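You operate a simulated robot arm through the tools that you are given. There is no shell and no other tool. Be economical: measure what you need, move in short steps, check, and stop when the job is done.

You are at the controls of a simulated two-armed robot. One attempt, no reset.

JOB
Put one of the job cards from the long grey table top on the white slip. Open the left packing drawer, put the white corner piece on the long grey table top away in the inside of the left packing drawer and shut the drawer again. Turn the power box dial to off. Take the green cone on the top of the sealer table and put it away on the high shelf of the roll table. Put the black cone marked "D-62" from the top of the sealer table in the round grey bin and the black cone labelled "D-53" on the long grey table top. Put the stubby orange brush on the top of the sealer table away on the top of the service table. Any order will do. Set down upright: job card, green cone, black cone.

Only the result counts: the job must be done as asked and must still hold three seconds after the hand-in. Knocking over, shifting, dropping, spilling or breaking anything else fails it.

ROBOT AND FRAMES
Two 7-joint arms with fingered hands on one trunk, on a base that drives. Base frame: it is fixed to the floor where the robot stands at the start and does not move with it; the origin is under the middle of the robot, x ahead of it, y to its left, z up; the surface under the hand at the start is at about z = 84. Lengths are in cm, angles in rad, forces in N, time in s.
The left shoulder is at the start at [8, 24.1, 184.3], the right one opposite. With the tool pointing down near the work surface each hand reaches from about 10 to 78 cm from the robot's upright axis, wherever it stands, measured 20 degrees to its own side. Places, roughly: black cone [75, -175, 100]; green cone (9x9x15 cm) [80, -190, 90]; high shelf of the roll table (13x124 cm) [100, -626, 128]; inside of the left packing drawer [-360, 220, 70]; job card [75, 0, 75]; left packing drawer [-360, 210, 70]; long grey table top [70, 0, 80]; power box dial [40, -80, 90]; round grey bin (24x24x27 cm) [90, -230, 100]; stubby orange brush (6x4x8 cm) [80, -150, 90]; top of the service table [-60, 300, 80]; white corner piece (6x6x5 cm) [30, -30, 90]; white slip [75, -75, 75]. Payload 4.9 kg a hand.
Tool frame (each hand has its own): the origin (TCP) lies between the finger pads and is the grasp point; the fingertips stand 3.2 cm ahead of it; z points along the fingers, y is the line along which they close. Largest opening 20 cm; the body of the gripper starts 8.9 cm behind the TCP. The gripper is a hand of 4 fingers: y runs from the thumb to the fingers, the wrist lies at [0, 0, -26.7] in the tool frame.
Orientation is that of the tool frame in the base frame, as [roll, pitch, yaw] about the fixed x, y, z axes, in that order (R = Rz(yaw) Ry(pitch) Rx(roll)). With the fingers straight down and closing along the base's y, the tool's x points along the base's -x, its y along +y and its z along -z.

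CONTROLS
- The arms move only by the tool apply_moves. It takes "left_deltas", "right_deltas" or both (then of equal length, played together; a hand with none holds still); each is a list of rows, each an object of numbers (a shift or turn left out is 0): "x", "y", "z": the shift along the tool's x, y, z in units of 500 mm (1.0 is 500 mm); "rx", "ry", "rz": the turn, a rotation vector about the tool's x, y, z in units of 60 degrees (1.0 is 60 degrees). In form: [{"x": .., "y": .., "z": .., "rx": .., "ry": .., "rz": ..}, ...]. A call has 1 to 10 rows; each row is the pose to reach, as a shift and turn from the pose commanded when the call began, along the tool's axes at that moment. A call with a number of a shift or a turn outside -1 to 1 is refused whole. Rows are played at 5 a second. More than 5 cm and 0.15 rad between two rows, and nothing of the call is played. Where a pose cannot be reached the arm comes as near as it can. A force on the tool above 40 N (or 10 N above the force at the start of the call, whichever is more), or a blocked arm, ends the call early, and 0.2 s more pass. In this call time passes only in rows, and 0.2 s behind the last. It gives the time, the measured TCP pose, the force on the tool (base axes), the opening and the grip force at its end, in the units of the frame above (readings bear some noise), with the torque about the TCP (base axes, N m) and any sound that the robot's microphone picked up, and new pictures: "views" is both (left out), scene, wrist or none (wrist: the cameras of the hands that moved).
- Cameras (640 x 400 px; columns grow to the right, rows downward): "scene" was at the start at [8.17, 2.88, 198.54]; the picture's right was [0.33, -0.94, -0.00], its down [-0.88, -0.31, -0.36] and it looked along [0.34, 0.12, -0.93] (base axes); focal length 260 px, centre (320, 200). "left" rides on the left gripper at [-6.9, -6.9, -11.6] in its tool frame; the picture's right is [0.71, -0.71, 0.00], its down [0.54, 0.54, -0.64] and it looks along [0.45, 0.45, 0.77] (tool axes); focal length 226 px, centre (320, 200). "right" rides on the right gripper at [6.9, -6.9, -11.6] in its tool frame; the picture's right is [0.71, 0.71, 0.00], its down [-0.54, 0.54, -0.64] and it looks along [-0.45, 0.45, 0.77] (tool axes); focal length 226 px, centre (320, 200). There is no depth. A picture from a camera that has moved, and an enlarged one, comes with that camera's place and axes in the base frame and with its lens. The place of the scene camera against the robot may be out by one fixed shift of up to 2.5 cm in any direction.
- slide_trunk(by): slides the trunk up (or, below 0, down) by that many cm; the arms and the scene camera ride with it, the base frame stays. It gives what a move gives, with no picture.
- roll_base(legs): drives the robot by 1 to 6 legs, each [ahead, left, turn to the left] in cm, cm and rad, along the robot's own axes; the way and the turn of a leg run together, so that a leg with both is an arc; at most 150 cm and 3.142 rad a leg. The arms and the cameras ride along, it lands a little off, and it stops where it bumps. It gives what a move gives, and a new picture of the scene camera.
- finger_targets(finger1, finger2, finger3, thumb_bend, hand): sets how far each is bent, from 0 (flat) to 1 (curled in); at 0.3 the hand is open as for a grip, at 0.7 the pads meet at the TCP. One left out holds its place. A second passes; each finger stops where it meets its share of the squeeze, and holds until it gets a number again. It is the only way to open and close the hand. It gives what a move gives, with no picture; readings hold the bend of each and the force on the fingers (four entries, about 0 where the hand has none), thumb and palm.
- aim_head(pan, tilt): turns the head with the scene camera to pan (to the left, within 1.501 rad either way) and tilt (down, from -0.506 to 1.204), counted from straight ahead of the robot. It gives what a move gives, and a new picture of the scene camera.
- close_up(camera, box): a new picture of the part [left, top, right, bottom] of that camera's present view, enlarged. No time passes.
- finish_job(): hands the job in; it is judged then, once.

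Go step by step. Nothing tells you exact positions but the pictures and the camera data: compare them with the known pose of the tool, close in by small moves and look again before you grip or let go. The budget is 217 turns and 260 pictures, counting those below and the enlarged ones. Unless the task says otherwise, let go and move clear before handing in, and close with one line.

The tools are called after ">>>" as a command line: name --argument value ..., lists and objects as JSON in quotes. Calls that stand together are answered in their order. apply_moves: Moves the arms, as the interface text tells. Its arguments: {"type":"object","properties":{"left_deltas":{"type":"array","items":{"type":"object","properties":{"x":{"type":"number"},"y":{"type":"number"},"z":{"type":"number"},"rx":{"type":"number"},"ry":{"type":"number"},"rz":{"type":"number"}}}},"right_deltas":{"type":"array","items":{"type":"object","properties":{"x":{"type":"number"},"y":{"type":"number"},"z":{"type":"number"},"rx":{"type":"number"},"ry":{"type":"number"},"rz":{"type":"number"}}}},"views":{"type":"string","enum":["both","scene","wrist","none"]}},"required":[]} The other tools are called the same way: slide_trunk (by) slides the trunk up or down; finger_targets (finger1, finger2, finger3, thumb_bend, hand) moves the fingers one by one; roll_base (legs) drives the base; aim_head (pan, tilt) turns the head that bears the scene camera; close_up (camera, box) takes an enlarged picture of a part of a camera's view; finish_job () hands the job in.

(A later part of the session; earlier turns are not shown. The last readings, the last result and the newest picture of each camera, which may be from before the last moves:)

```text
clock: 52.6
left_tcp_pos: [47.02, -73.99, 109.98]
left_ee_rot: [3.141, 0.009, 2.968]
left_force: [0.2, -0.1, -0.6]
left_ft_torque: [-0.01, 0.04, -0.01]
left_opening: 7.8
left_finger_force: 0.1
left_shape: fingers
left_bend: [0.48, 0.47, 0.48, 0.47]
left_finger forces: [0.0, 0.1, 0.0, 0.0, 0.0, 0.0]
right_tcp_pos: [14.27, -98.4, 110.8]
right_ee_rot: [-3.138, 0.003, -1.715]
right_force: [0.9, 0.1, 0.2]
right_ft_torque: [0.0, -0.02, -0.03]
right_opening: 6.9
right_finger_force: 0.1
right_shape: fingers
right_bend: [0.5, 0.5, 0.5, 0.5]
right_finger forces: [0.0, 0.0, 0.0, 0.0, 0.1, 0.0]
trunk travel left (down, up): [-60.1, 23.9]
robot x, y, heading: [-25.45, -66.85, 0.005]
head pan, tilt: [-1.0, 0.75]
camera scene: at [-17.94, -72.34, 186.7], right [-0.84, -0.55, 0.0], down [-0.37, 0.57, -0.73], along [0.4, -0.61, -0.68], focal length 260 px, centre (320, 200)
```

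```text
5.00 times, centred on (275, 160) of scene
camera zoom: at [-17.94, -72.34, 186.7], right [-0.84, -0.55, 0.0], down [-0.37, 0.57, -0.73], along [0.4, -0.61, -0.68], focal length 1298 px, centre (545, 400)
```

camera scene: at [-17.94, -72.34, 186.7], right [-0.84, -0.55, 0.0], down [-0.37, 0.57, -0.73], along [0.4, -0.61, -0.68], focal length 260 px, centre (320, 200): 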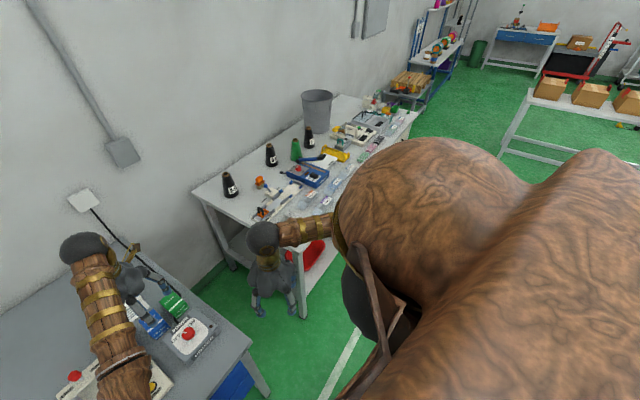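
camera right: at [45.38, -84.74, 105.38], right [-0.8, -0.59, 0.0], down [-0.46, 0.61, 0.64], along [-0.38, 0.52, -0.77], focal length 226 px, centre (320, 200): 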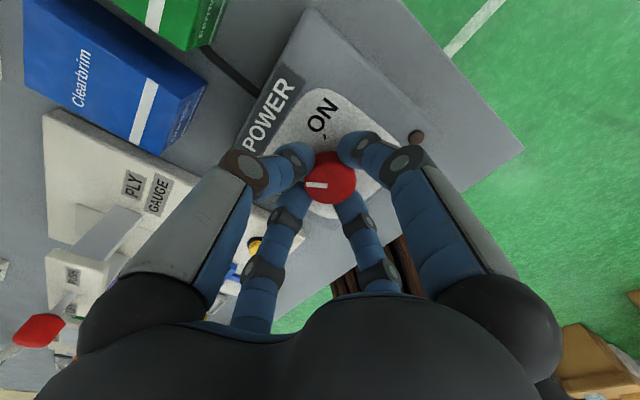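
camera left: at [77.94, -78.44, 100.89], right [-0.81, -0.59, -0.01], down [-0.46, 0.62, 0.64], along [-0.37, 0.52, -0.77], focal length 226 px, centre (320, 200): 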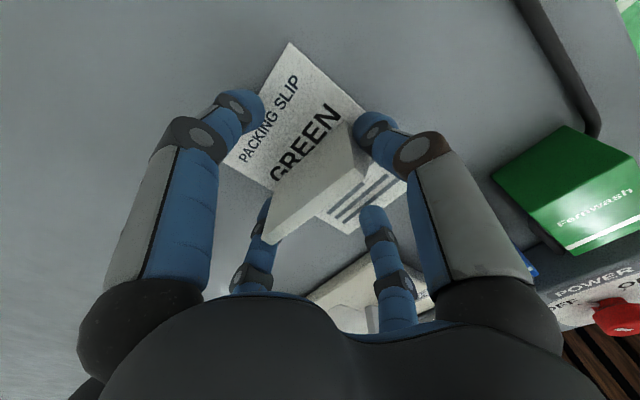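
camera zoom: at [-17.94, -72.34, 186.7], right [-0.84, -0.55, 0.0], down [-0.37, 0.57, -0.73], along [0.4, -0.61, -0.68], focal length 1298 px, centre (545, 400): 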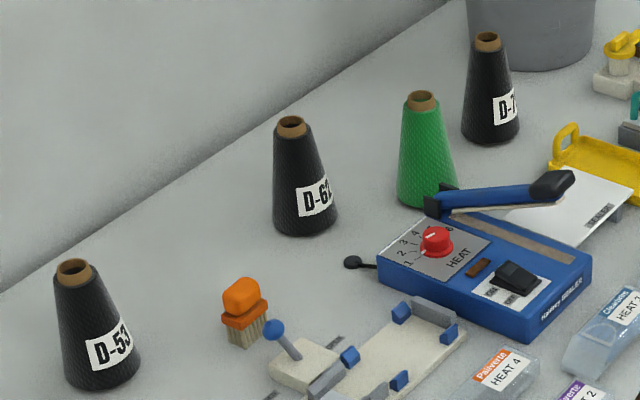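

D-53 ≈[90,-140], D-62 ≈[89,-176], green ≈[79,-190], brush ≈[79,-153], bin ≈[90,-232]. I straighten the right wrist and drive along in front of the sealer table.

>>> apply_moves --right_deltas '[{"rz": 0.14, "z": -0.03}, {"rz": 0.28, "z": -0.06}, {"rz": 0.42, "z": -0.09}, {"rz": 0.56, "z": -0.12}, {"rz": 0.7, "z": -0.15}, {"rz": 0.84, "z": -0.18}, {"rz": 0.98, "z": -0.2}]' --left_deltas '[{"z": -0.03}, {"z": -0.06}, {"z": -0.09}, {"z": -0.12}, {"z": -0.15}, {"z": -0.18}, {"z": -0.2}]' --views "none"

>>> apply_moves --right_deltas '[{"rz": 0.13}, {"rz": 0.26}, {"rz": 0.36}]' --views "none"

>>> roll_base --legs '[[0, -83, -0.005]]'

>>> aim_head --pan 0.0 --tilt 0.95

```text
clock: 54.2
left_tcp_pos: [46.88, -73.98, 120.05]
left_ee_rot: [3.14, 0.009, 2.968]
left_force: [-0.3, -0.4, -0.2]
left_ft_torque: [0.0, -0.02, 0.02]
left_opening: 7.84
left_finger_force: 0.1
left_shape: fingers
left_bend: [0.48, 0.47, 0.48, 0.47]
left_finger forces: [0.0, 0.2, 0.0, 0.0, 0.0, 0.0]
right_tcp_pos: [14.07, -98.36, 120.7]
right_ee_rot: [3.141, 0.004, -2.744]
right_force: [-0.1, -1.4, 0.1]
right_ft_torque: [0.01, -0.02, 0.02]
right_opening: 6.93
right_finger_force: 0.1
right_shape: fingers
right_bend: [0.5, 0.5, 0.5, 0.5]
right_finger forces: [0.1, 0.1, 0.0, 0.0, 0.1, 0.1]
trunk travel left (down, up): [-60.1, 23.9]
robot x, y, heading: [-25.31, -66.46, 0.004]
head pan, tilt: [-1.0, 0.75]
```

```text
clock: 55.0
left_tcp_pos: [46.91, -73.97, 120.12]
left_ee_rot: [3.14, 0.009, 2.967]
left_force: [0.2, 0.5, -0.5]
left_ft_torque: [-0.01, -0.02, 0.03]
left_opening: 7.82
left_finger_force: 0.0
left_shape: fingers
left_bend: [0.48, 0.47, 0.48, 0.47]
left_finger forces: [0.0, 0.1, 0.1, 0.0, 0.1, 0.0]
right_tcp_pos: [14.17, -98.41, 120.77]
right_ee_rot: [3.141, 0.003, -3.121]
right_force: [0.4, 0.2, -0.5]
right_ft_torque: [0.0, -0.01, -0.01]
right_opening: 6.91
right_finger_force: 0.1
right_shape: fingers
right_bend: [0.5, 0.5, 0.5, 0.5]
right_finger forces: [0.1, 0.1, 0.1, 0.0, 0.0, 0.0]
trunk travel left (down, up): [-60.1, 23.9]
robot x, y, heading: [-25.64, -66.63, 0.005]
head pan, tilt: [-1.0, 0.75]
```

```text
clock: 59.4
left_tcp_pos: [47.79, -155.74, 120.07]
left_ee_rot: [3.141, 0.009, 2.979]
left_force: [0.3, 0.1, -0.4]
left_ft_torque: [-0.02, 0.02, 0.04]
left_opening: 7.8
left_finger_force: 0.1
left_shape: fingers
left_bend: [0.48, 0.47, 0.48, 0.47]
left_finger forces: [0.1, 0.0, 0.0, 0.0, 0.0, 0.0]
right_tcp_pos: [15.47, -180.54, 120.78]
right_ee_rot: [3.141, 0.005, -3.109]
right_force: [0.3, 0.2, -0.3]
right_ft_torque: [-0.01, 0.01, -0.05]
right_opening: 6.93
right_finger_force: 0.2
right_shape: fingers
right_bend: [0.5, 0.5, 0.5, 0.5]
right_finger forces: [0.0, 0.0, 0.0, 0.1, 0.0, 0.1]
trunk travel left (down, up): [-60.1, 23.9]
robot x, y, heading: [-24.32, -148.93, 0.013]
head pan, tilt: [-1.0, 0.75]
camera scene: at [-17.13, -154.64, 186.72], right [-0.83, -0.55, 0.0], down [-0.38, 0.57, -0.73], along [0.4, -0.61, -0.68], focal length 260 px, centre (320, 200)
```

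scene: 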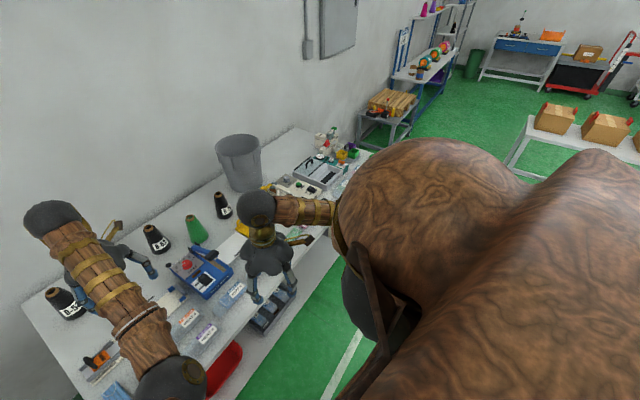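

```text
clock: 60.7
left_tcp_pos: [47.82, -155.72, 120.08]
left_ee_rot: [3.14, 0.009, 2.978]
left_force: [0.1, -0.5, 0.7]
left_ft_torque: [0.03, 0.03, 0.0]
left_opening: 7.82
left_finger_force: 0.0
left_shape: fingers
left_bend: [0.48, 0.47, 0.48, 0.47]
left_finger forces: [0.1, 0.0, 0.1, 0.0, 0.0, 0.0]
right_tcp_pos: [15.32, -180.41, 120.83]
right_ee_rot: [-3.141, 0.003, -3.107]
right_force: [-0.2, -0.3, -0.3]
right_ft_torque: [-0.04, 0.01, 0.03]
right_opening: 6.9
right_finger_force: 0.0
right_shape: fingers
right_bend: [0.5, 0.5, 0.5, 0.5]
right_finger forces: [0.1, 0.0, 0.0, 0.1, 0.0, 0.0]
trunk travel left (down, up): [-60.1, 23.9]
robot x, y, heading: [-24.35, -149.17, 0.014]
head pan, tilt: [0.0, 0.949]
camera scene: at [-14.43, -147.76, 185.16], right [0.01, -1.0, 0.0], down [-0.81, -0.01, -0.58], along [0.58, 0.01, -0.81], focal length 260 px, centre (320, 200)
```

scene: 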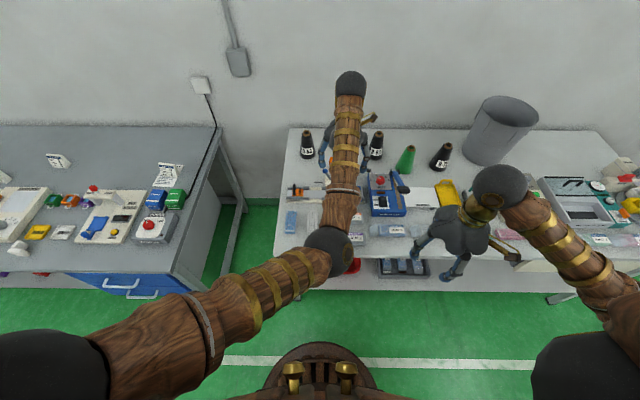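

Front edge of the sealer table is x≈30. I lower the trunk for reach (raising the hands meanwhile) and approach to x≈-1, y≈-158.

>>> apply_moves --right_deltas '[{"z": -0.08}, {"z": -0.16}, {"z": -0.24}, {"z": -0.32}]' --left_deltas '[{"z": -0.08}, {"z": -0.16}, {"z": -0.24}, {"z": -0.32}]' --views "none"

>>> slide_trunk --by -17

>>> roll_base --legs '[[12, -8, -0.012], [11, 0, 0]]'

```text
clock: 61.7
left_tcp_pos: [47.34, -155.86, 136.27]
left_ee_rot: [3.14, 0.01, 2.976]
left_force: [-0.8, 0.1, -0.6]
left_ft_torque: [0.0, -0.03, -0.01]
left_opening: 7.81
left_finger_force: 0.1
left_shape: fingers
left_bend: [0.48, 0.47, 0.48, 0.47]
left_finger forces: [0.1, 0.0, 0.0, 0.1, 0.0, 0.0]
right_tcp_pos: [15.7, -180.81, 132.26]
right_ee_rot: [3.132, 0.008, -3.105]
right_force: [0.0, -0.3, 0.0]
right_ft_torque: [0.0, -0.08, -0.02]
right_opening: 6.91
right_finger_force: 0.1
right_shape: fingers
right_bend: [0.5, 0.5, 0.5, 0.5]
right_finger forces: [0.0, 0.1, 0.0, 0.1, 0.1, 0.0]
right hand out of reach, approached as far as the arm can: row 3, 4
trunk travel left (down, up): [-60.1, 23.9]
robot x, y, heading: [-24.72, -148.99, 0.014]
head pan, tilt: [0.0, 0.949]
```

```text
clock: 63.6
left_tcp_pos: [47.44, -155.72, 119.22]
left_ee_rot: [3.139, 0.01, 2.977]
left_force: [0.0, -0.2, -0.6]
left_ft_torque: [0.02, -0.01, -0.01]
left_opening: 7.81
left_finger_force: 0.1
left_shape: fingers
left_bend: [0.48, 0.47, 0.48, 0.47]
left_finger forces: [0.0, 0.0, 0.0, 0.0, 0.0, 0.0]
right_tcp_pos: [15.65, -180.61, 115.08]
right_ee_rot: [3.134, 0.008, -3.109]
right_force: [-0.6, 0.4, -0.7]
right_ft_torque: [0.0, 0.01, -0.02]
right_opening: 6.92
right_finger_force: 0.1
right_shape: fingers
right_bend: [0.5, 0.5, 0.5, 0.5]
right_finger forces: [0.1, 0.0, 0.0, 0.1, 0.0, 0.0]
trunk travel left (down, up): [-43.1, 40.9]
robot x, y, heading: [-24.45, -148.89, 0.018]
head pan, tilt: [0.0, 0.949]
```

```text
clock: 65.8
left_tcp_pos: [70.18, -164.61, 119.34]
left_ee_rot: [3.138, 0.011, 2.962]
left_force: [-0.8, -0.6, 0.1]
left_ft_torque: [0.06, 0.0, -0.01]
left_opening: 7.8
left_finger_force: 0.1
left_shape: fingers
left_bend: [0.48, 0.47, 0.48, 0.47]
left_finger forces: [0.0, 0.1, 0.1, 0.0, 0.0, 0.1]
right_tcp_pos: [38.2, -189.1, 115.26]
right_ee_rot: [3.133, 0.007, -3.121]
right_force: [0.2, 0.3, -0.6]
right_ft_torque: [0.02, -0.03, 0.01]
right_opening: 6.91
right_finger_force: 0.1
right_shape: fingers
right_bend: [0.5, 0.5, 0.5, 0.5]
right_finger forces: [0.1, 0.1, 0.0, 0.0, 0.1, 0.0]
trunk travel left (down, up): [-43.1, 40.9]
robot x, y, heading: [-1.64, -157.04, 0.002]
head pan, tilt: [0.0, 0.949]
camera scene: at [8.31, -155.94, 168.18], right [0.0, -1.0, 0.0], down [-0.81, 0.0, -0.58], along [0.58, 0.0, -0.81], focal length 260 px, centre (320, 200)
```

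scene: 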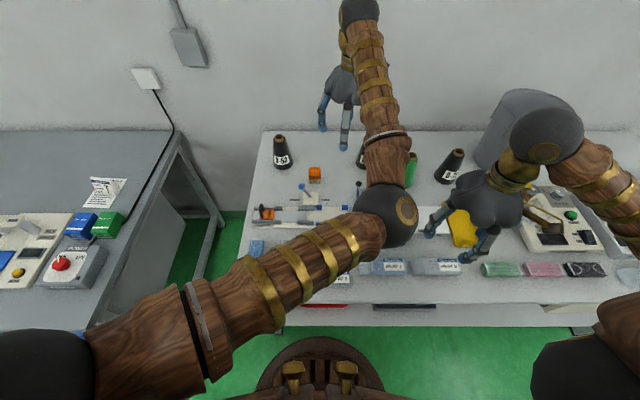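

I bring the left hand over D-53 (≈[87.5,-140]).

>>> apply_moves --left_deltas '[{"x": -0.038, "y": 0.078}, {"x": -0.076, "y": 0.157}, {"x": -0.114, "y": 0.235}, {"x": -0.152, "y": 0.314}, {"x": -0.19, "y": 0.392}, {"x": -0.228, "y": 0.47}, {"x": -0.266, "y": 0.549}]' --views "both"

>>> finger_targets --hand "left" --finger1 0.47 --finger2 0.47 --finger3 0.47 --thumb_bend 0.47

```text
clock: 67.4
left_tcp_pos: [88.41, -139.46, 119.27]
left_ee_rot: [-3.14, 0.006, 2.964]
left_force: [0.2, 0.7, -0.6]
left_ft_torque: [-0.02, 0.02, -0.04]
left_opening: 7.81
left_finger_force: 0.0
left_shape: fingers
left_bend: [0.48, 0.47, 0.48, 0.47]
left_finger forces: [0.0, 0.0, 0.0, 0.0, 0.0, 0.1]
right_tcp_pos: [38.4, -188.84, 115.24]
right_ee_rot: [3.135, 0.005, -3.122]
right_force: [0.8, -0.1, 0.4]
right_ft_torque: [-0.01, 0.01, -0.01]
right_opening: 6.9
right_finger_force: 0.1
right_shape: fingers
right_bend: [0.5, 0.5, 0.5, 0.5]
right_finger forces: [0.0, 0.0, 0.1, 0.0, 0.1, 0.1]
trunk travel left (down, up): [-43.1, 40.9]
robot x, y, heading: [-1.39, -156.91, 0.006]
head pan, tilt: [0.0, 0.949]
camera scene: at [8.64, -155.44, 168.15], right [0.0, -1.0, 0.0], down [-0.81, 0.0, -0.58], along [0.58, 0.0, -0.81], focal length 260 px, centre (320, 200)
camera left: at [93.94, -147.37, 130.89], right [-0.82, -0.57, 0.0], down [-0.44, 0.63, 0.64], along [-0.36, 0.53, -0.77], focal length 226 px, centre (320, 200)
```

scene: 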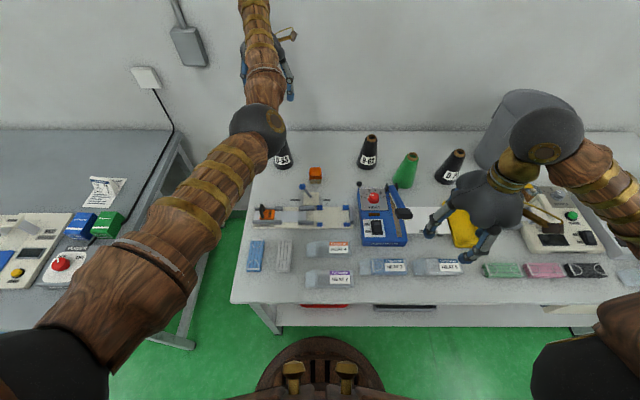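
left: 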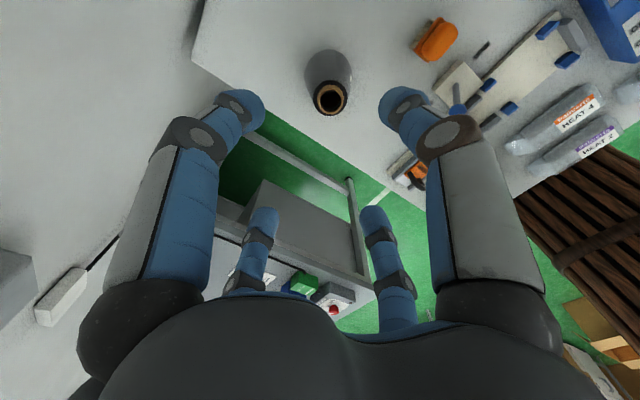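

```text
clock: 68.4
left_tcp_pos: [88.35, -139.82, 119.35]
left_ee_rot: [3.14, 0.009, 2.965]
left_force: [0.9, -0.4, -0.3]
left_ft_torque: [-0.02, -0.04, 0.0]
left_opening: 7.99
left_finger_force: 0.2
left_shape: fingers
left_bend: [0.47, 0.47, 0.47, 0.47]
left_finger forces: [0.0, 0.1, 0.0, 0.0, 0.0, 0.1]
right_tcp_pos: [38.32, -188.98, 115.24]
right_ee_rot: [3.135, 0.005, -3.12]
right_force: [0.0, 0.2, -0.8]
right_ft_torque: [0.02, -0.02, 0.0]
right_opening: 6.9
right_finger_force: 0.0
right_shape: fingers
right_bend: [0.5, 0.5, 0.5, 0.5]
right_finger forces: [0.0, 0.0, 0.0, 0.1, 0.0, 0.0]
trunk travel left (down, up): [-43.1, 40.9]
robot x, y, heading: [-1.65, -157.06, 0.003]
head pan, tilt: [0.0, 0.949]
```

The cone axis is about [88.2,-141]. I correct and descend part way, then check.

>>> apply_moves --left_deltas '[{"y": -0.024, "z": 0.08}, {"y": -0.024, "z": 0.16}, {"y": -0.024, "z": 0.24}, {"y": -0.024, "z": 0.3}]' --views "wrist"

```text
clock: 69.4
left_tcp_pos: [88.26, -141.09, 104.19]
left_ee_rot: [3.139, 0.009, 2.964]
left_force: [0.4, -0.3, 0.1]
left_ft_torque: [0.03, 0.0, -0.03]
left_opening: 7.97
left_finger_force: 0.1
left_shape: fingers
left_bend: [0.47, 0.47, 0.47, 0.47]
left_finger forces: [0.0, 0.0, 0.1, 0.0, 0.0, 0.0]
right_tcp_pos: [38.48, -189.13, 115.01]
right_ee_rot: [3.135, 0.005, -3.121]
right_force: [0.0, 0.0, 0.2]
right_ft_torque: [0.0, -0.01, 0.02]
right_opening: 6.91
right_finger_force: 0.0
right_shape: fingers
right_bend: [0.5, 0.5, 0.5, 0.5]
right_finger forces: [0.0, 0.1, 0.0, 0.0, 0.0, 0.0]
trunk travel left (down, up): [-43.1, 40.9]
robot x, y, heading: [-1.57, -157.21, 0.003]
head pan, tilt: [0.0, 0.949]
camera left: at [93.84, -148.91, 115.8], right [-0.82, -0.57, -0.01], down [-0.44, 0.63, 0.64], along [-0.36, 0.53, -0.77], focal length 226 px, centre (320, 200)
```

left: 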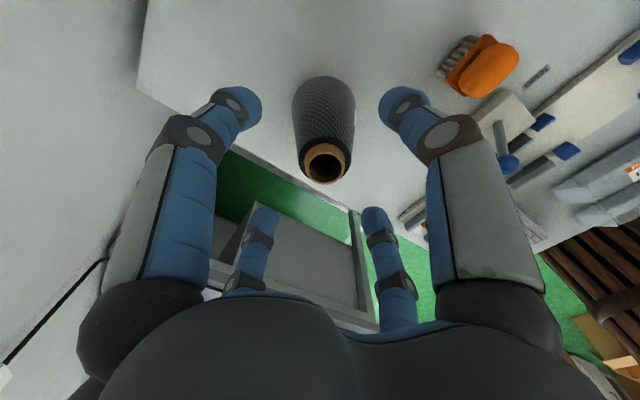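

Centred. Descend to mid-cone and close all four fingers.

>>> apply_moves --left_deltas '[{"z": 0.06}, {"z": 0.12}, {"z": 0.18}, {"z": 0.22}]' --views "wrist"

>>> finger_targets --hand "left" --finger1 0.6 --finger2 0.6 --finger3 0.6 --thumb_bend 0.6

>>> close_up --camera "left" --box '[160, 0, 480, 250]'

```text
clock: 70.4
left_tcp_pos: [88.34, -140.94, 93.28]
left_ee_rot: [3.138, 0.008, 2.96]
left_force: [0.0, 0.3, 0.4]
left_ft_torque: [-0.01, -0.03, -0.01]
left_opening: 8.01
left_finger_force: 0.1
left_shape: fingers
left_bend: [0.47, 0.47, 0.47, 0.47]
left_finger forces: [0.0, 0.0, 0.1, 0.1, 0.1, 0.1]
right_tcp_pos: [38.42, -189.0, 115.16]
right_ee_rot: [3.135, 0.006, -3.12]
right_force: [0.7, 0.1, 0.1]
right_ft_torque: [-0.02, 0.04, 0.01]
right_opening: 6.91
right_finger_force: 0.0
right_shape: fingers
right_bend: [0.5, 0.5, 0.5, 0.5]
right_finger forces: [0.1, 0.2, 0.0, 0.0, 0.0, 0.0]
trunk travel left (down, up): [-43.1, 40.9]
robot x, y, heading: [-1.44, -157.07, 0.007]
head pan, tilt: [0.0, 0.949]
camera left: at [93.89, -148.87, 104.83], right [-0.82, -0.57, -0.01], down [-0.44, 0.63, 0.64], along [-0.36, 0.53, -0.77], focal length 226 px, centre (320, 200)
```

left: 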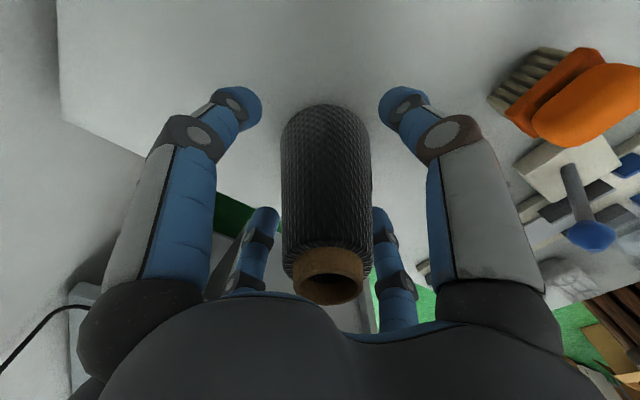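

```text
clock: 71.4
left_tcp_pos: [88.35, -140.92, 93.16]
left_ee_rot: [3.14, 0.011, 2.962]
left_force: [-0.2, -0.8, 0.0]
left_ft_torque: [0.0, -0.02, 0.02]
left_opening: 4.11
left_finger_force: 8.2
left_shape: fingers
left_bend: [0.58, 0.57, 0.56, 0.58]
left_finger forces: [2.3, 4.5, 5.1, 0.0, 4.5, 0.0]
right_tcp_pos: [38.41, -189.05, 115.01]
right_ee_rot: [3.135, 0.006, -3.121]
right_force: [-0.1, -0.1, 0.0]
right_ft_torque: [-0.01, -0.03, 0.0]
right_opening: 6.93
right_finger_force: 0.1
right_shape: fingers
right_bend: [0.5, 0.5, 0.5, 0.5]
right_finger forces: [0.1, 0.0, 0.0, 0.0, 0.0, 0.0]
trunk travel left (down, up): [-43.1, 40.9]
robot x, y, heading: [-1.56, -157.12, 0.003]
head pan, tilt: [0.0, 0.949]
```

```text
1.60 times, centred on (320, 125) of left
camera zoom: at [93.85, -148.89, 104.86], right [-0.82, -0.57, -0.01], down [-0.44, 0.63, 0.64], along [-0.36, 0.53, -0.77], focal length 362 px, centre (320, 320)
```

zoom: 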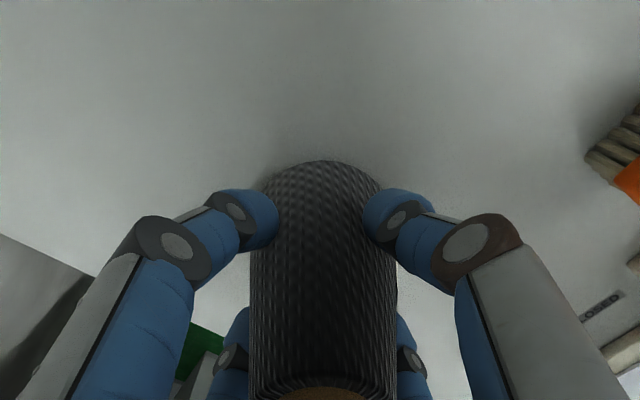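

All four touch. Squeeze more and lift.

>>> finger_targets --hand "left" --finger1 0.66 --finger2 0.66 --finger3 0.66 --thumb_bend 0.66

>>> apply_moves --left_deltas '[{"z": -0.04}, {"z": -0.12}, {"z": -0.2}, {"z": -0.28}, {"z": -0.36}, {"z": -0.44}, {"z": -0.52}]' --views "both"

```text
clock: 72.4
left_tcp_pos: [88.28, -141.05, 93.24]
left_ee_rot: [3.14, 0.009, 2.965]
left_force: [0.5, -2.0, 0.9]
left_ft_torque: [0.0, -0.11, -0.04]
left_opening: 3.98
left_finger_force: 19.6
left_shape: fingers
left_bend: [0.6, 0.57, 0.56, 0.61]
left_finger forces: [8.1, 10.0, 7.0, 0.0, 13.7, 0.0]
right_tcp_pos: [38.34, -189.0, 115.18]
right_ee_rot: [3.136, 0.006, -3.121]
right_force: [-1.2, 0.5, 0.2]
right_ft_torque: [0.02, 0.01, -0.01]
right_opening: 6.93
right_finger_force: 0.1
right_shape: fingers
right_bend: [0.5, 0.5, 0.5, 0.5]
right_finger forces: [0.1, 0.0, 0.0, 0.0, 0.0, 0.0]
trunk travel left (down, up): [-43.1, 40.9]
robot x, y, heading: [-1.69, -156.76, 0.006]
head pan, tilt: [0.0, 0.949]
```

```text
clock: 74.0
left_tcp_pos: [87.95, -141.05, 119.33]
left_ee_rot: [3.14, 0.006, 2.965]
left_force: [0.3, 0.0, -2.1]
left_ft_torque: [-0.05, -0.01, 0.01]
left_opening: 3.97
left_finger_force: 18.3
left_shape: fingers
left_bend: [0.6, 0.57, 0.56, 0.61]
left_finger forces: [7.6, 9.5, 7.0, 0.0, 12.5, 0.1]
right_tcp_pos: [38.15, -189.16, 115.19]
right_ee_rot: [3.133, 0.008, -3.121]
right_force: [0.2, 0.2, 0.1]
right_ft_torque: [0.02, -0.03, -0.03]
right_opening: 6.92
right_finger_force: 0.0
right_shape: fingers
right_bend: [0.5, 0.5, 0.5, 0.5]
right_finger forces: [0.1, 0.0, 0.0, 0.0, 0.1, 0.1]
trunk travel left (down, up): [-43.1, 40.9]
robot x, y, heading: [-1.49, -156.68, 0.004]
head pan, tilt: [0.0, 0.949]
camera scene: at [8.46, -155.91, 168.15], right [0.0, -1.0, 0.0], down [-0.81, 0.0, -0.58], along [0.58, 0.0, -0.81], focal length 260 px, centre (320, 200)
camera left: at [93.44, -148.95, 131.02], right [-0.82, -0.57, -0.01], down [-0.44, 0.63, 0.64], along [-0.36, 0.53, -0.77], focal length 226 px, centre (320, 200)
```

scene: 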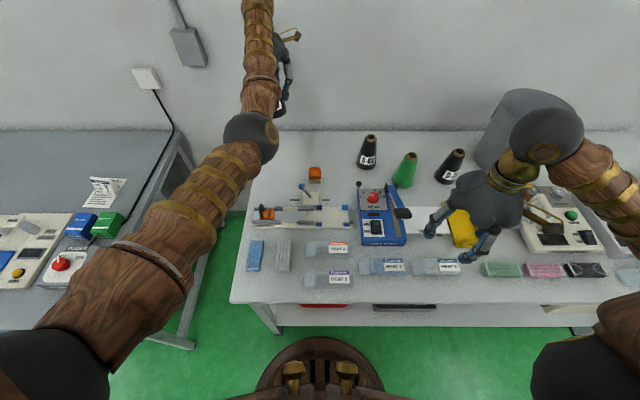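
left: 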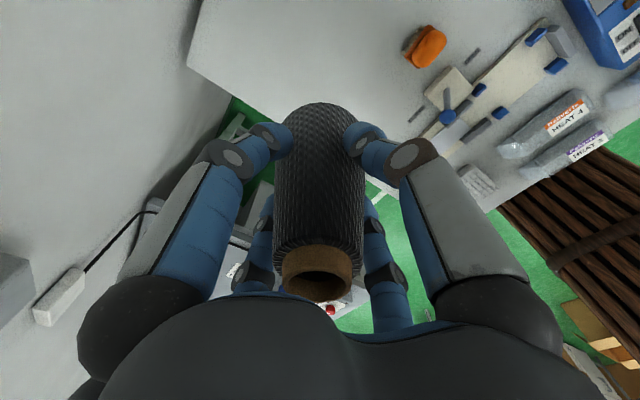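

D-53 is held. Now the right hand goes to D-62 (≈[89,-177.5]).

>>> apply_moves --right_deltas '[{"x": -0.094, "y": 0.02, "z": -0.01}, {"x": -0.188, "y": 0.044, "z": -0.02}, {"x": -0.282, "y": 0.066, "z": -0.03}, {"x": -0.376, "y": 0.088, "z": -0.04}, {"x": -0.47, "y": 0.11, "z": -0.05}, {"x": -0.564, "y": 0.132, "z": -0.06}, {"x": -0.658, "y": 0.154, "z": -0.06}, {"x": -0.752, "y": 0.176, "z": -0.06}, {"x": -0.846, "y": 0.198, "z": -0.06}, {"x": -0.94, "y": 0.22, "z": -0.06}]' --views "both"

```text
clock: 76.2
left_tcp_pos: [88.06, -140.98, 119.33]
left_ee_rot: [-3.141, 0.006, 2.963]
left_force: [0.0, -0.3, -3.4]
left_ft_torque: [-0.01, -0.03, -0.01]
left_opening: 3.95
left_finger_force: 18.1
left_shape: fingers
left_bend: [0.6, 0.57, 0.56, 0.61]
left_finger forces: [7.6, 9.4, 6.9, 0.0, 12.5, 0.1]
right_tcp_pos: [53.32, -194.53, 110.53]
right_ee_rot: [3.132, 0.008, -3.12]
right_force: [-0.2, -0.4, -0.2]
right_ft_torque: [0.02, 0.01, 0.0]
right_opening: 6.88
right_finger_force: 0.1
right_shape: fingers
right_bend: [0.5, 0.5, 0.5, 0.5]
right_finger forces: [0.0, 0.0, 0.0, 0.0, 0.1, 0.0]
right hand out of reach, approached as far as the arm can: row 2, 3, 4, 5, 6, 7, 8, 9, 10
trunk travel left (down, up): [-43.1, 40.9]
robot x, y, heading: [-1.71, -156.84, -0.001]
head pan, tilt: [0.0, 0.949]
camera scene: at [8.62, -155.74, 168.15], right [0.0, -1.0, 0.0], down [-0.81, 0.0, -0.58], along [0.58, 0.0, -0.81], focal length 260 px, centre (320, 200)
camera right: at [46.64, -201.61, 122.06], right [-0.72, 0.69, 0.0], down [0.53, 0.55, 0.65], along [0.45, 0.47, -0.76], focal length 226 px, centre (320, 200)
```

scene: 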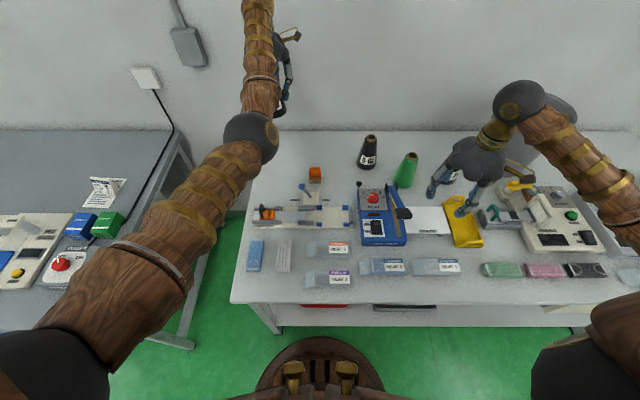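
right: 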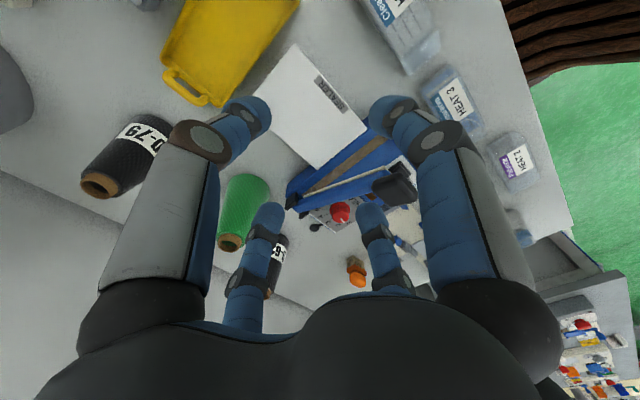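

The right arm stalled in an awkward configuration. I try a sideways move first.

>>> apply_moves --right_deltas '[{"y": 0.08}, {"y": 0.16}, {"y": 0.24}, {"y": 0.3, "z": -0.05}]' --views "none"

>>> apply_moves --right_deltas '[{"x": -0.08}, {"x": -0.16}, {"x": -0.24}, {"x": -0.32}]' --views "scene"

```text
clock: 77.2
left_tcp_pos: [88.06, -141.08, 119.29]
left_ee_rot: [3.141, 0.009, 2.964]
left_force: [0.1, 0.5, -2.5]
left_ft_torque: [-0.06, -0.04, 0.0]
left_opening: 3.95
left_finger_force: 18.3
left_shape: fingers
left_bend: [0.6, 0.57, 0.56, 0.61]
left_finger forces: [7.6, 9.5, 6.9, 0.0, 12.4, 0.0]
right_tcp_pos: [47.04, -187.62, 109.31]
right_ee_rot: [3.131, 0.008, -3.121]
right_force: [0.8, 0.3, 0.3]
right_ft_torque: [-0.01, 0.01, 0.0]
right_opening: 6.93
right_finger_force: 0.2
right_shape: fingers
right_bend: [0.5, 0.5, 0.5, 0.5]
right_finger forces: [0.1, 0.0, 0.0, 0.0, 0.0, 0.0]
right hand out of reach, approached as far as the arm can: row 1, 2, 3, 4
trunk travel left (down, up): [-43.1, 40.9]
robot x, y, heading: [-1.93, -156.74, 0.004]
head pan, tilt: [0.0, 0.949]
```

```text
clock: 78.2
left_tcp_pos: [88.13, -141.01, 119.25]
left_ee_rot: [3.141, 0.008, 2.962]
left_force: [0.0, -0.1, -3.6]
left_ft_torque: [-0.01, 0.01, -0.05]
left_opening: 3.94
left_finger_force: 18.4
left_shape: fingers
left_bend: [0.6, 0.57, 0.56, 0.61]
left_finger forces: [7.4, 9.5, 6.9, 0.0, 12.6, 0.0]
right_tcp_pos: [54.21, -193.91, 106.8]
right_ee_rot: [3.132, 0.009, -3.123]
right_force: [0.0, -0.8, -0.4]
right_ft_torque: [0.01, 0.02, -0.01]
right_opening: 6.92
right_finger_force: 0.0
right_shape: fingers
right_bend: [0.5, 0.5, 0.5, 0.5]
right_finger forces: [0.1, 0.0, 0.0, 0.0, 0.0, 0.0]
right hand out of reach, approached as far as the arm can: row 1, 2, 3, 4
trunk travel left (down, up): [-43.1, 40.9]
robot x, y, heading: [-1.65, -156.78, 0.007]
head pan, tilt: [0.0, 0.949]
camera scene: at [8.69, -155.82, 168.15], right [0.0, -1.0, 0.0], down [-0.81, 0.0, -0.58], along [0.58, 0.0, -0.81], focal length 260 px, centre (320, 200)
```

scene: 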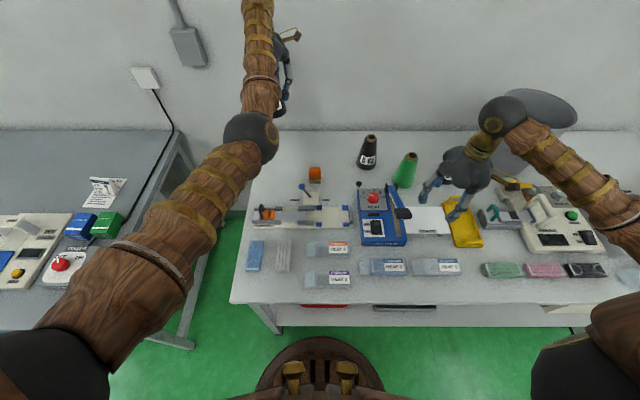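

A joint limit is holding it. I try changing the hand's yaw, which doesn't matter for cones.

>>> apply_moves --right_deltas '[{"rz": -0.13}, {"rz": -0.26}, {"rz": -0.39}, {"rz": -0.52}]' --views "none"

>>> apply_moves --right_deltas '[{"z": -0.08}, {"z": -0.16}]' --views "none"

```text
clock: 79.2
left_tcp_pos: [88.1, -140.97, 119.31]
left_ee_rot: [3.139, 0.009, 2.965]
left_force: [0.5, -0.1, -3.1]
left_ft_torque: [-0.02, -0.03, 0.05]
left_opening: 3.92
left_finger_force: 18.2
left_shape: fingers
left_bend: [0.6, 0.57, 0.56, 0.61]
left_finger forces: [7.6, 9.5, 6.8, 0.0, 12.5, 0.0]
right_tcp_pos: [54.12, -193.75, 106.8]
right_ee_rot: [3.138, 0.009, -2.575]
right_force: [-0.7, -0.1, -0.4]
right_ft_torque: [-0.01, -0.01, -0.03]
right_opening: 6.93
right_finger_force: 0.1
right_shape: fingers
right_bend: [0.5, 0.5, 0.5, 0.5]
right_finger forces: [0.1, 0.0, 0.0, 0.1, 0.1, 0.0]
trunk travel left (down, up): [-43.1, 40.9]
robot x, y, heading: [-1.63, -156.71, 0.002]
head pan, tilt: [0.0, 0.949]
```

```text
clock: 79.8
left_tcp_pos: [87.97, -140.98, 119.38]
left_ee_rot: [3.139, 0.009, 2.964]
left_force: [0.4, -0.4, -2.6]
left_ft_torque: [-0.03, -0.06, 0.01]
left_opening: 3.93
left_finger_force: 17.7
left_shape: fingers
left_bend: [0.6, 0.57, 0.56, 0.61]
left_finger forces: [7.6, 9.4, 6.9, 0.0, 12.5, 0.1]
right_tcp_pos: [52.21, -195.35, 113.81]
right_ee_rot: [3.138, 0.013, -2.574]
right_force: [0.1, -0.1, 0.1]
right_ft_torque: [0.04, 0.01, 0.03]
right_opening: 6.91
right_finger_force: 0.0
right_shape: fingers
right_bend: [0.5, 0.5, 0.5, 0.5]
right_finger forces: [0.0, 0.0, 0.1, 0.1, 0.0, 0.0]
right hand out of reach, approached as far as the arm can: row 1, 2
trunk travel left (down, up): [-43.1, 40.9]
robot x, y, heading: [-1.65, -157.0, 0.003]
head pan, tilt: [0.0, 0.949]
```

The right arm's shoulder is at a limit in this low-trunk pose. I raise the trunk again so the right arm can extend forward first.

>>> slide_trunk --by 28

>>> apply_moves --right_deltas '[{"z": 0.08}, {"z": 0.16}, {"z": 0.24}, {"z": 0.32}, {"z": 0.4}]' --views "none"

>>> apply_moves --right_deltas '[{"x": -0.08, "y": 0.04}, {"x": -0.16, "y": 0.08}, {"x": -0.24, "y": 0.12}]' --views "scene"

```text
clock: 82.6
left_tcp_pos: [88.13, -141.04, 147.35]
left_ee_rot: [3.139, 0.007, 2.962]
left_force: [0.8, -0.9, -2.5]
left_ft_torque: [-0.02, -0.03, 0.02]
left_opening: 3.98
left_finger_force: 18.2
left_shape: fingers
left_bend: [0.6, 0.57, 0.56, 0.61]
left_finger forces: [7.6, 9.5, 6.9, 0.0, 12.6, 0.1]
right_tcp_pos: [52.4, -195.3, 141.81]
right_ee_rot: [3.139, 0.012, -2.576]
right_force: [0.3, -0.7, 0.0]
right_ft_torque: [-0.02, 0.0, -0.02]
right_opening: 6.91
right_finger_force: 0.1
right_shape: fingers
right_bend: [0.5, 0.5, 0.5, 0.5]
right_finger forces: [0.1, 0.0, 0.1, 0.0, 0.1, 0.0]
trunk travel left (down, up): [-71.1, 12.9]
robot x, y, heading: [-1.67, -156.57, 0.006]
head pan, tilt: [0.0, 0.949]
```

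```text
clock: 83.8
left_tcp_pos: [88.1, -140.94, 147.27]
left_ee_rot: [3.14, 0.007, 2.963]
left_force: [0.2, -0.7, -2.9]
left_ft_torque: [-0.01, 0.0, -0.01]
left_opening: 3.96
left_finger_force: 18.5
left_shape: fingers
left_bend: [0.6, 0.57, 0.56, 0.61]
left_finger forces: [7.6, 9.5, 6.9, 0.0, 12.5, 0.1]
right_tcp_pos: [52.61, -195.23, 121.57]
right_ee_rot: [3.139, 0.013, -2.575]
right_force: [-0.7, 0.1, -0.1]
right_ft_torque: [0.01, 0.03, 0.02]
right_opening: 6.9
right_finger_force: 0.0
right_shape: fingers
right_bend: [0.5, 0.5, 0.5, 0.5]
right_finger forces: [0.1, 0.0, 0.1, 0.0, 0.0, 0.0]
trunk travel left (down, up): [-71.1, 12.9]
robot x, y, heading: [-1.7, -156.83, 0.007]
head pan, tilt: [0.0, 0.949]
```

```text
clock: 84.6
left_tcp_pos: [87.87, -141.01, 147.51]
left_ee_rot: [3.139, 0.008, 2.964]
left_force: [-1.1, -0.5, -2.2]
left_ft_torque: [-0.04, 0.01, 0.0]
left_opening: 3.94
left_finger_force: 18.8
left_shape: fingers
left_bend: [0.6, 0.57, 0.56, 0.61]
left_finger forces: [7.6, 9.4, 7.0, 0.1, 12.5, 0.0]
right_tcp_pos: [54.18, -189.6, 122.02]
right_ee_rot: [3.138, 0.013, -2.577]
right_force: [0.1, -1.2, -0.3]
right_ft_torque: [-0.04, 0.0, 0.02]
right_opening: 6.91
right_finger_force: 0.1
right_shape: fingers
right_bend: [0.5, 0.5, 0.5, 0.5]
right_finger forces: [0.0, 0.1, 0.0, 0.0, 0.1, 0.0]
right hand out of reach, approached as far as the arm can: row 2, 3
trunk travel left (down, up): [-71.1, 12.9]
robot x, y, heading: [-1.62, -156.89, 0.003]
head pan, tilt: [0.0, 0.949]
camera scene: at [8.37, -155.83, 196.17], right [0.0, -1.0, 0.0], down [-0.81, 0.0, -0.58], along [0.58, 0.0, -0.81], focal length 260 px, centre (320, 200)
```

scene: 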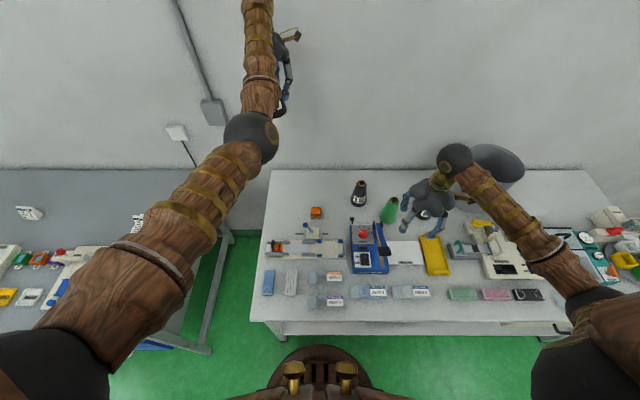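

The right arm hangs with a low elbow. I swing it back and inward first, then try extending from there.

>>> apply_moves --right_deltas '[{"x": 0.08, "y": 0.0}, {"x": 0.16, "y": 0.02}, {"x": 0.2, "y": 0.1}, {"x": 0.16, "y": 0.19}, {"x": 0.12, "y": 0.28}]' --views "none"

>>> apply_moves --right_deltas '[{"x": -0.08, "y": -0.04}, {"x": -0.16, "y": -0.08}, {"x": -0.24, "y": -0.12}, {"x": -0.32, "y": -0.16}]' --views "scene"

```text
clock: 85.8
left_tcp_pos: [88.25, -140.92, 147.15]
left_ee_rot: [3.141, 0.008, 2.962]
left_force: [0.8, 0.4, -2.6]
left_ft_torque: [-0.07, 0.0, 0.01]
left_opening: 3.95
left_finger_force: 18.3
left_shape: fingers
left_bend: [0.6, 0.57, 0.56, 0.61]
left_finger forces: [7.7, 9.6, 6.9, 0.1, 12.4, 0.0]
right_tcp_pos: [41.86, -180.91, 121.94]
right_ee_rot: [3.138, 0.011, -2.576]
right_force: [-0.2, 0.3, 0.4]
right_ft_torque: [0.02, 0.03, 0.0]
right_opening: 6.89
right_finger_force: 0.0
right_shape: fingers
right_bend: [0.5, 0.5, 0.5, 0.5]
right_finger forces: [0.1, 0.0, 0.0, 0.0, 0.1, 0.1]
trunk travel left (down, up): [-71.1, 12.9]
robot x, y, heading: [-1.38, -156.84, 0.001]
head pan, tilt: [0.0, 0.949]
```

```text
clock: 86.8
left_tcp_pos: [87.84, -141.3, 147.4]
left_ee_rot: [3.138, 0.01, 2.963]
left_force: [-0.6, -1.1, -3.3]
left_ft_torque: [0.01, -0.04, 0.01]
left_opening: 3.96
left_finger_force: 18.5
left_shape: fingers
left_bend: [0.6, 0.57, 0.56, 0.61]
left_finger forces: [7.7, 9.6, 7.0, 0.1, 12.4, 0.1]
right_tcp_pos: [49.44, -181.79, 121.14]
right_ee_rot: [3.139, 0.015, -2.575]
right_force: [-0.1, 0.3, 0.9]
right_ft_torque: [0.01, -0.01, 0.01]
right_opening: 6.93
right_finger_force: 0.1
right_shape: fingers
right_bend: [0.5, 0.5, 0.5, 0.5]
right_finger forces: [0.0, 0.0, 0.0, 0.0, 0.1, 0.0]
right hand out of reach, approached as far as the arm can: row 2, 3, 4
trunk travel left (down, up): [-71.1, 12.9]
robot x, y, heading: [-1.65, -157.23, 0.002]
head pan, tilt: [0.0, 0.949]
camera scene: at [8.44, -155.99, 196.16], right [0.0, -1.0, 0.0], down [-0.81, 0.0, -0.58], along [0.58, 0.0, -0.81], focal length 260 px, centre (320, 200)
```

scene: 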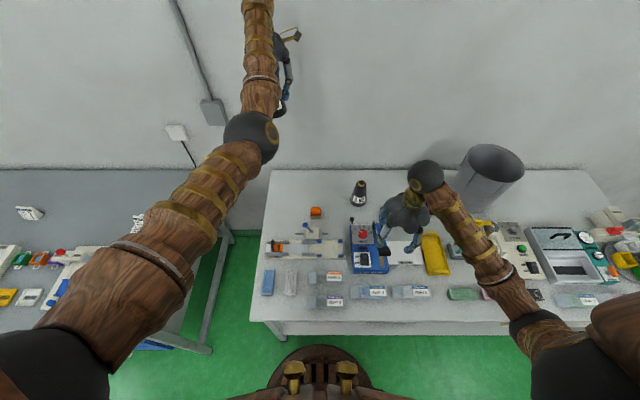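

I straighten the yaw, then tilt the hand forward to free the arm, and extend.

>>> apply_moves --right_deltas '[{"rz": 0.13}, {"rz": 0.26}, {"rz": 0.39}, {"rz": 0.54}]' --views "none"

>>> apply_moves --right_deltas '[{"ry": -0.13, "x": -0.04, "z": -0.04}, {"ry": -0.26, "x": -0.08, "z": -0.08}, {"ry": -0.39, "x": -0.14, "z": -0.12}, {"ry": -0.52, "x": -0.2, "z": -0.14}, {"ry": -0.65, "x": -0.26, "z": -0.16}, {"ry": -0.75, "x": -0.34, "z": -0.16}, {"ry": -0.75, "x": -0.42, "z": -0.16}]' --views "scene"

```text
refused: row 4 steps farther than a row can; nothing moved
```

```text
clock: 88.4
left_tcp_pos: [88.36, -140.98, 147.14]
left_ee_rot: [3.141, 0.006, 2.964]
left_force: [1.0, -0.6, -3.4]
left_ft_torque: [-0.01, 0.01, 0.01]
left_opening: 3.94
left_finger_force: 17.8
left_shape: fingers
left_bend: [0.6, 0.57, 0.56, 0.61]
left_finger forces: [7.6, 9.5, 6.9, 0.0, 12.4, 0.0]
right_tcp_pos: [65.6, -171.61, 128.99]
right_ee_rot: [3.136, 0.795, -2.579]
right_force: [-0.1, 0.3, 0.1]
right_ft_torque: [-0.04, 0.0, 0.03]
right_opening: 6.92
right_finger_force: 0.1
right_shape: fingers
right_bend: [0.5, 0.5, 0.5, 0.5]
right_finger forces: [0.0, 0.0, 0.0, 0.0, 0.0, 0.0]
right hand out of reach, approached as far as the arm can: row 7
trunk travel left (down, up): [-71.1, 12.9]
robot x, y, heading: [-1.44, -157.07, 0.005]
head pan, tilt: [0.0, 0.949]
camera scene: at [8.94, -155.57, 196.14], right [0.0, -1.0, 0.0], down [-0.81, 0.0, -0.58], along [0.58, 0.0, -0.81], focal length 260 px, centre (320, 200)
```

scene: 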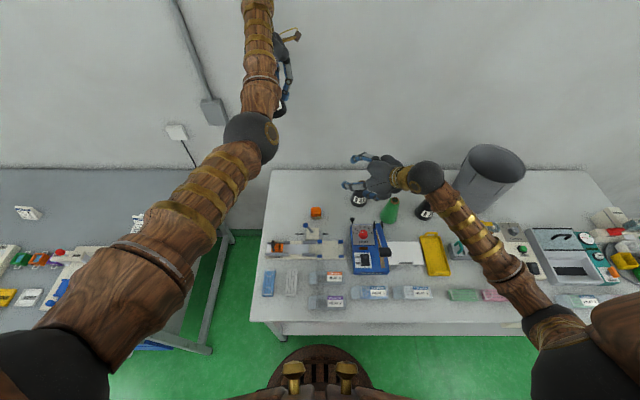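

The wrist point itself is limited, so the elbow swivel is off. I retract, set the hand vertical, and turn it clockwise to bring the elbow round.

>>> apply_moves --right_deltas '[{"ry": 0.13, "z": -0.03}, {"ry": 0.26, "z": -0.08}, {"ry": 0.39, "z": -0.12}, {"ry": 0.52, "z": -0.18}, {"ry": 0.65, "z": -0.24}, {"ry": 0.75, "z": -0.32}]' --views "none"

>>> apply_moves --right_deltas '[{"rz": 0.14}, {"rz": 0.28}, {"rz": 0.42}, {"rz": 0.56}, {"rz": 0.7}, {"rz": 0.84}, {"rz": 0.98}]' --views "none"

>>> apply_moves --right_deltas '[{"rz": 0.14}, {"rz": 0.28}, {"rz": 0.42}, {"rz": 0.56}, {"rz": 0.7}, {"rz": 0.84}]' --views "scene"

```text
clock: 89.8
left_tcp_pos: [88.17, -140.99, 147.35]
left_ee_rot: [3.14, 0.008, 2.964]
left_force: [0.0, 0.7, -2.8]
left_ft_torque: [-0.03, 0.02, -0.02]
left_opening: 3.95
left_finger_force: 17.9
left_shape: fingers
left_bend: [0.6, 0.57, 0.56, 0.61]
left_finger forces: [7.6, 9.5, 7.0, 0.0, 12.5, 0.0]
right_tcp_pos: [47.54, -187.57, 136.43]
right_ee_rot: [3.134, 0.016, -2.575]
right_force: [-0.4, 0.4, 0.9]
right_ft_torque: [0.01, 0.03, -0.01]
right_opening: 6.91
right_finger_force: 0.0
right_shape: fingers
right_bend: [0.5, 0.5, 0.5, 0.5]
right_finger forces: [0.0, 0.1, 0.0, 0.1, 0.1, 0.0]
right hand out of reach, approached as far as the arm can: row 1, 2, 3, 4, 5, 6
trunk travel left (down, up): [-71.1, 12.9]
robot x, y, heading: [-1.66, -156.88, 0.004]
head pan, tilt: [0.0, 0.949]
```

```text
clock: 91.4
left_tcp_pos: [87.96, -140.89, 147.38]
left_ee_rot: [-3.141, 0.009, 2.965]
left_force: [0.4, 0.0, -2.3]
left_ft_torque: [-0.02, 0.01, 0.01]
left_opening: 3.97
left_finger_force: 18.8
left_shape: fingers
left_bend: [0.6, 0.57, 0.56, 0.61]
left_finger forces: [7.6, 9.5, 7.0, 0.1, 12.6, 0.0]
right_tcp_pos: [47.73, -187.74, 136.23]
right_ee_rot: [3.128, 0.005, 2.679]
right_force: [-0.7, 0.4, 0.7]
right_ft_torque: [0.0, 0.01, -0.02]
right_opening: 6.9
right_finger_force: 0.0
right_shape: fingers
right_bend: [0.5, 0.5, 0.5, 0.5]
right_finger forces: [0.0, 0.1, 0.0, 0.0, 0.1, 0.0]
trunk travel left (down, up): [-71.1, 12.9]
robot x, y, heading: [-1.57, -157.07, 0.002]
head pan, tilt: [0.0, 0.949]
```

```text
clock: 92.8
left_tcp_pos: [88.17, -141.01, 147.29]
left_ee_rot: [3.14, 0.008, 2.964]
left_force: [0.4, 0.0, -2.8]
left_ft_torque: [0.0, 0.01, -0.03]
left_opening: 3.94
left_finger_force: 18.8
left_shape: fingers
left_bend: [0.6, 0.57, 0.56, 0.61]
left_finger forces: [7.6, 9.5, 7.0, 0.0, 12.6, 0.1]
right_tcp_pos: [47.63, -187.81, 136.37]
right_ee_rot: [3.13, -0.007, 1.8]
right_force: [0.0, -0.6, -0.5]
right_ft_torque: [-0.03, -0.01, 0.02]
right_opening: 6.93
right_finger_force: 0.2
right_shape: fingers
right_bend: [0.5, 0.5, 0.5, 0.5]
right_finger forces: [0.0, 0.1, 0.1, 0.0, 0.0, 0.0]
trunk travel left (down, up): [-71.1, 12.9]
robot x, y, heading: [-1.74, -157.17, 0.004]
head pan, tilt: [0.0, 0.949]
camera scene: at [8.63, -155.75, 196.15], right [0.0, -1.0, 0.0], down [-0.81, 0.0, -0.58], along [0.58, 0.0, -0.81], focal length 260 px, centre (320, 200)
```

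scene: 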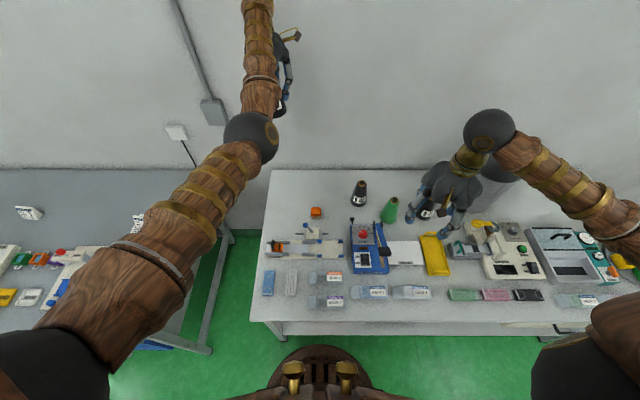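

Now try extending forward (tool +y) with a slight descent.

>>> apply_moves --right_deltas '[{"y": 0.08, "z": 0.04}, {"y": 0.16, "z": 0.08}, {"y": 0.24, "z": 0.12}, {"y": 0.32, "z": 0.16}, {"y": 0.4, "z": 0.2}, {"y": 0.48, "z": 0.24}]' --views "scene"

```text
clock: 94.2
left_tcp_pos: [88.09, -141.03, 147.3]
left_ee_rot: [3.139, 0.007, 2.963]
left_force: [0.0, -0.2, -4.0]
left_ft_torque: [-0.01, -0.02, -0.01]
left_opening: 3.95
left_finger_force: 18.2
left_shape: fingers
left_bend: [0.6, 0.57, 0.56, 0.61]
left_finger forces: [7.6, 9.5, 6.9, 0.1, 12.4, 0.1]
right_tcp_pos: [55.16, -191.84, 124.2]
right_ee_rot: [3.133, -0.008, 1.8]
right_force: [-0.9, 0.7, 0.7]
right_ft_torque: [0.02, -0.03, -0.03]
right_opening: 6.93
right_finger_force: 0.1
right_shape: fingers
right_bend: [0.5, 0.5, 0.5, 0.5]
right_finger forces: [0.0, 0.0, 0.0, 0.1, 0.0, 0.0]
right hand out of reach, approached as far as the arm can: row 1, 2, 3, 4, 5, 6
trunk travel left (down, up): [-71.1, 12.9]
robot x, y, heading: [-1.68, -157.04, -0.002]
head pan, tilt: [0.0, 0.949]
camera scene: at [8.71, -155.79, 196.15], right [0.0, -1.0, 0.0], down [-0.81, 0.0, -0.58], along [0.58, 0.0, -0.81], focal length 260 px, centre (320, 200)
```

scene: 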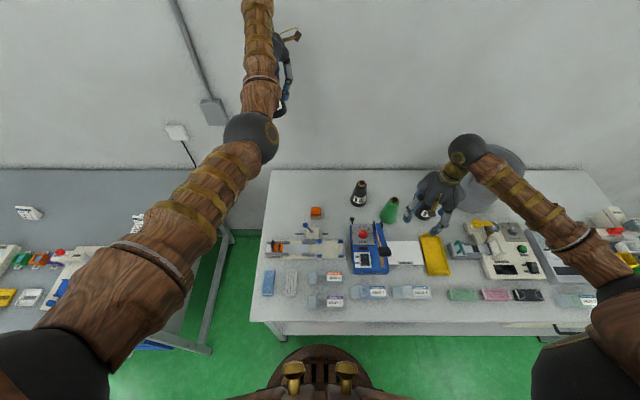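

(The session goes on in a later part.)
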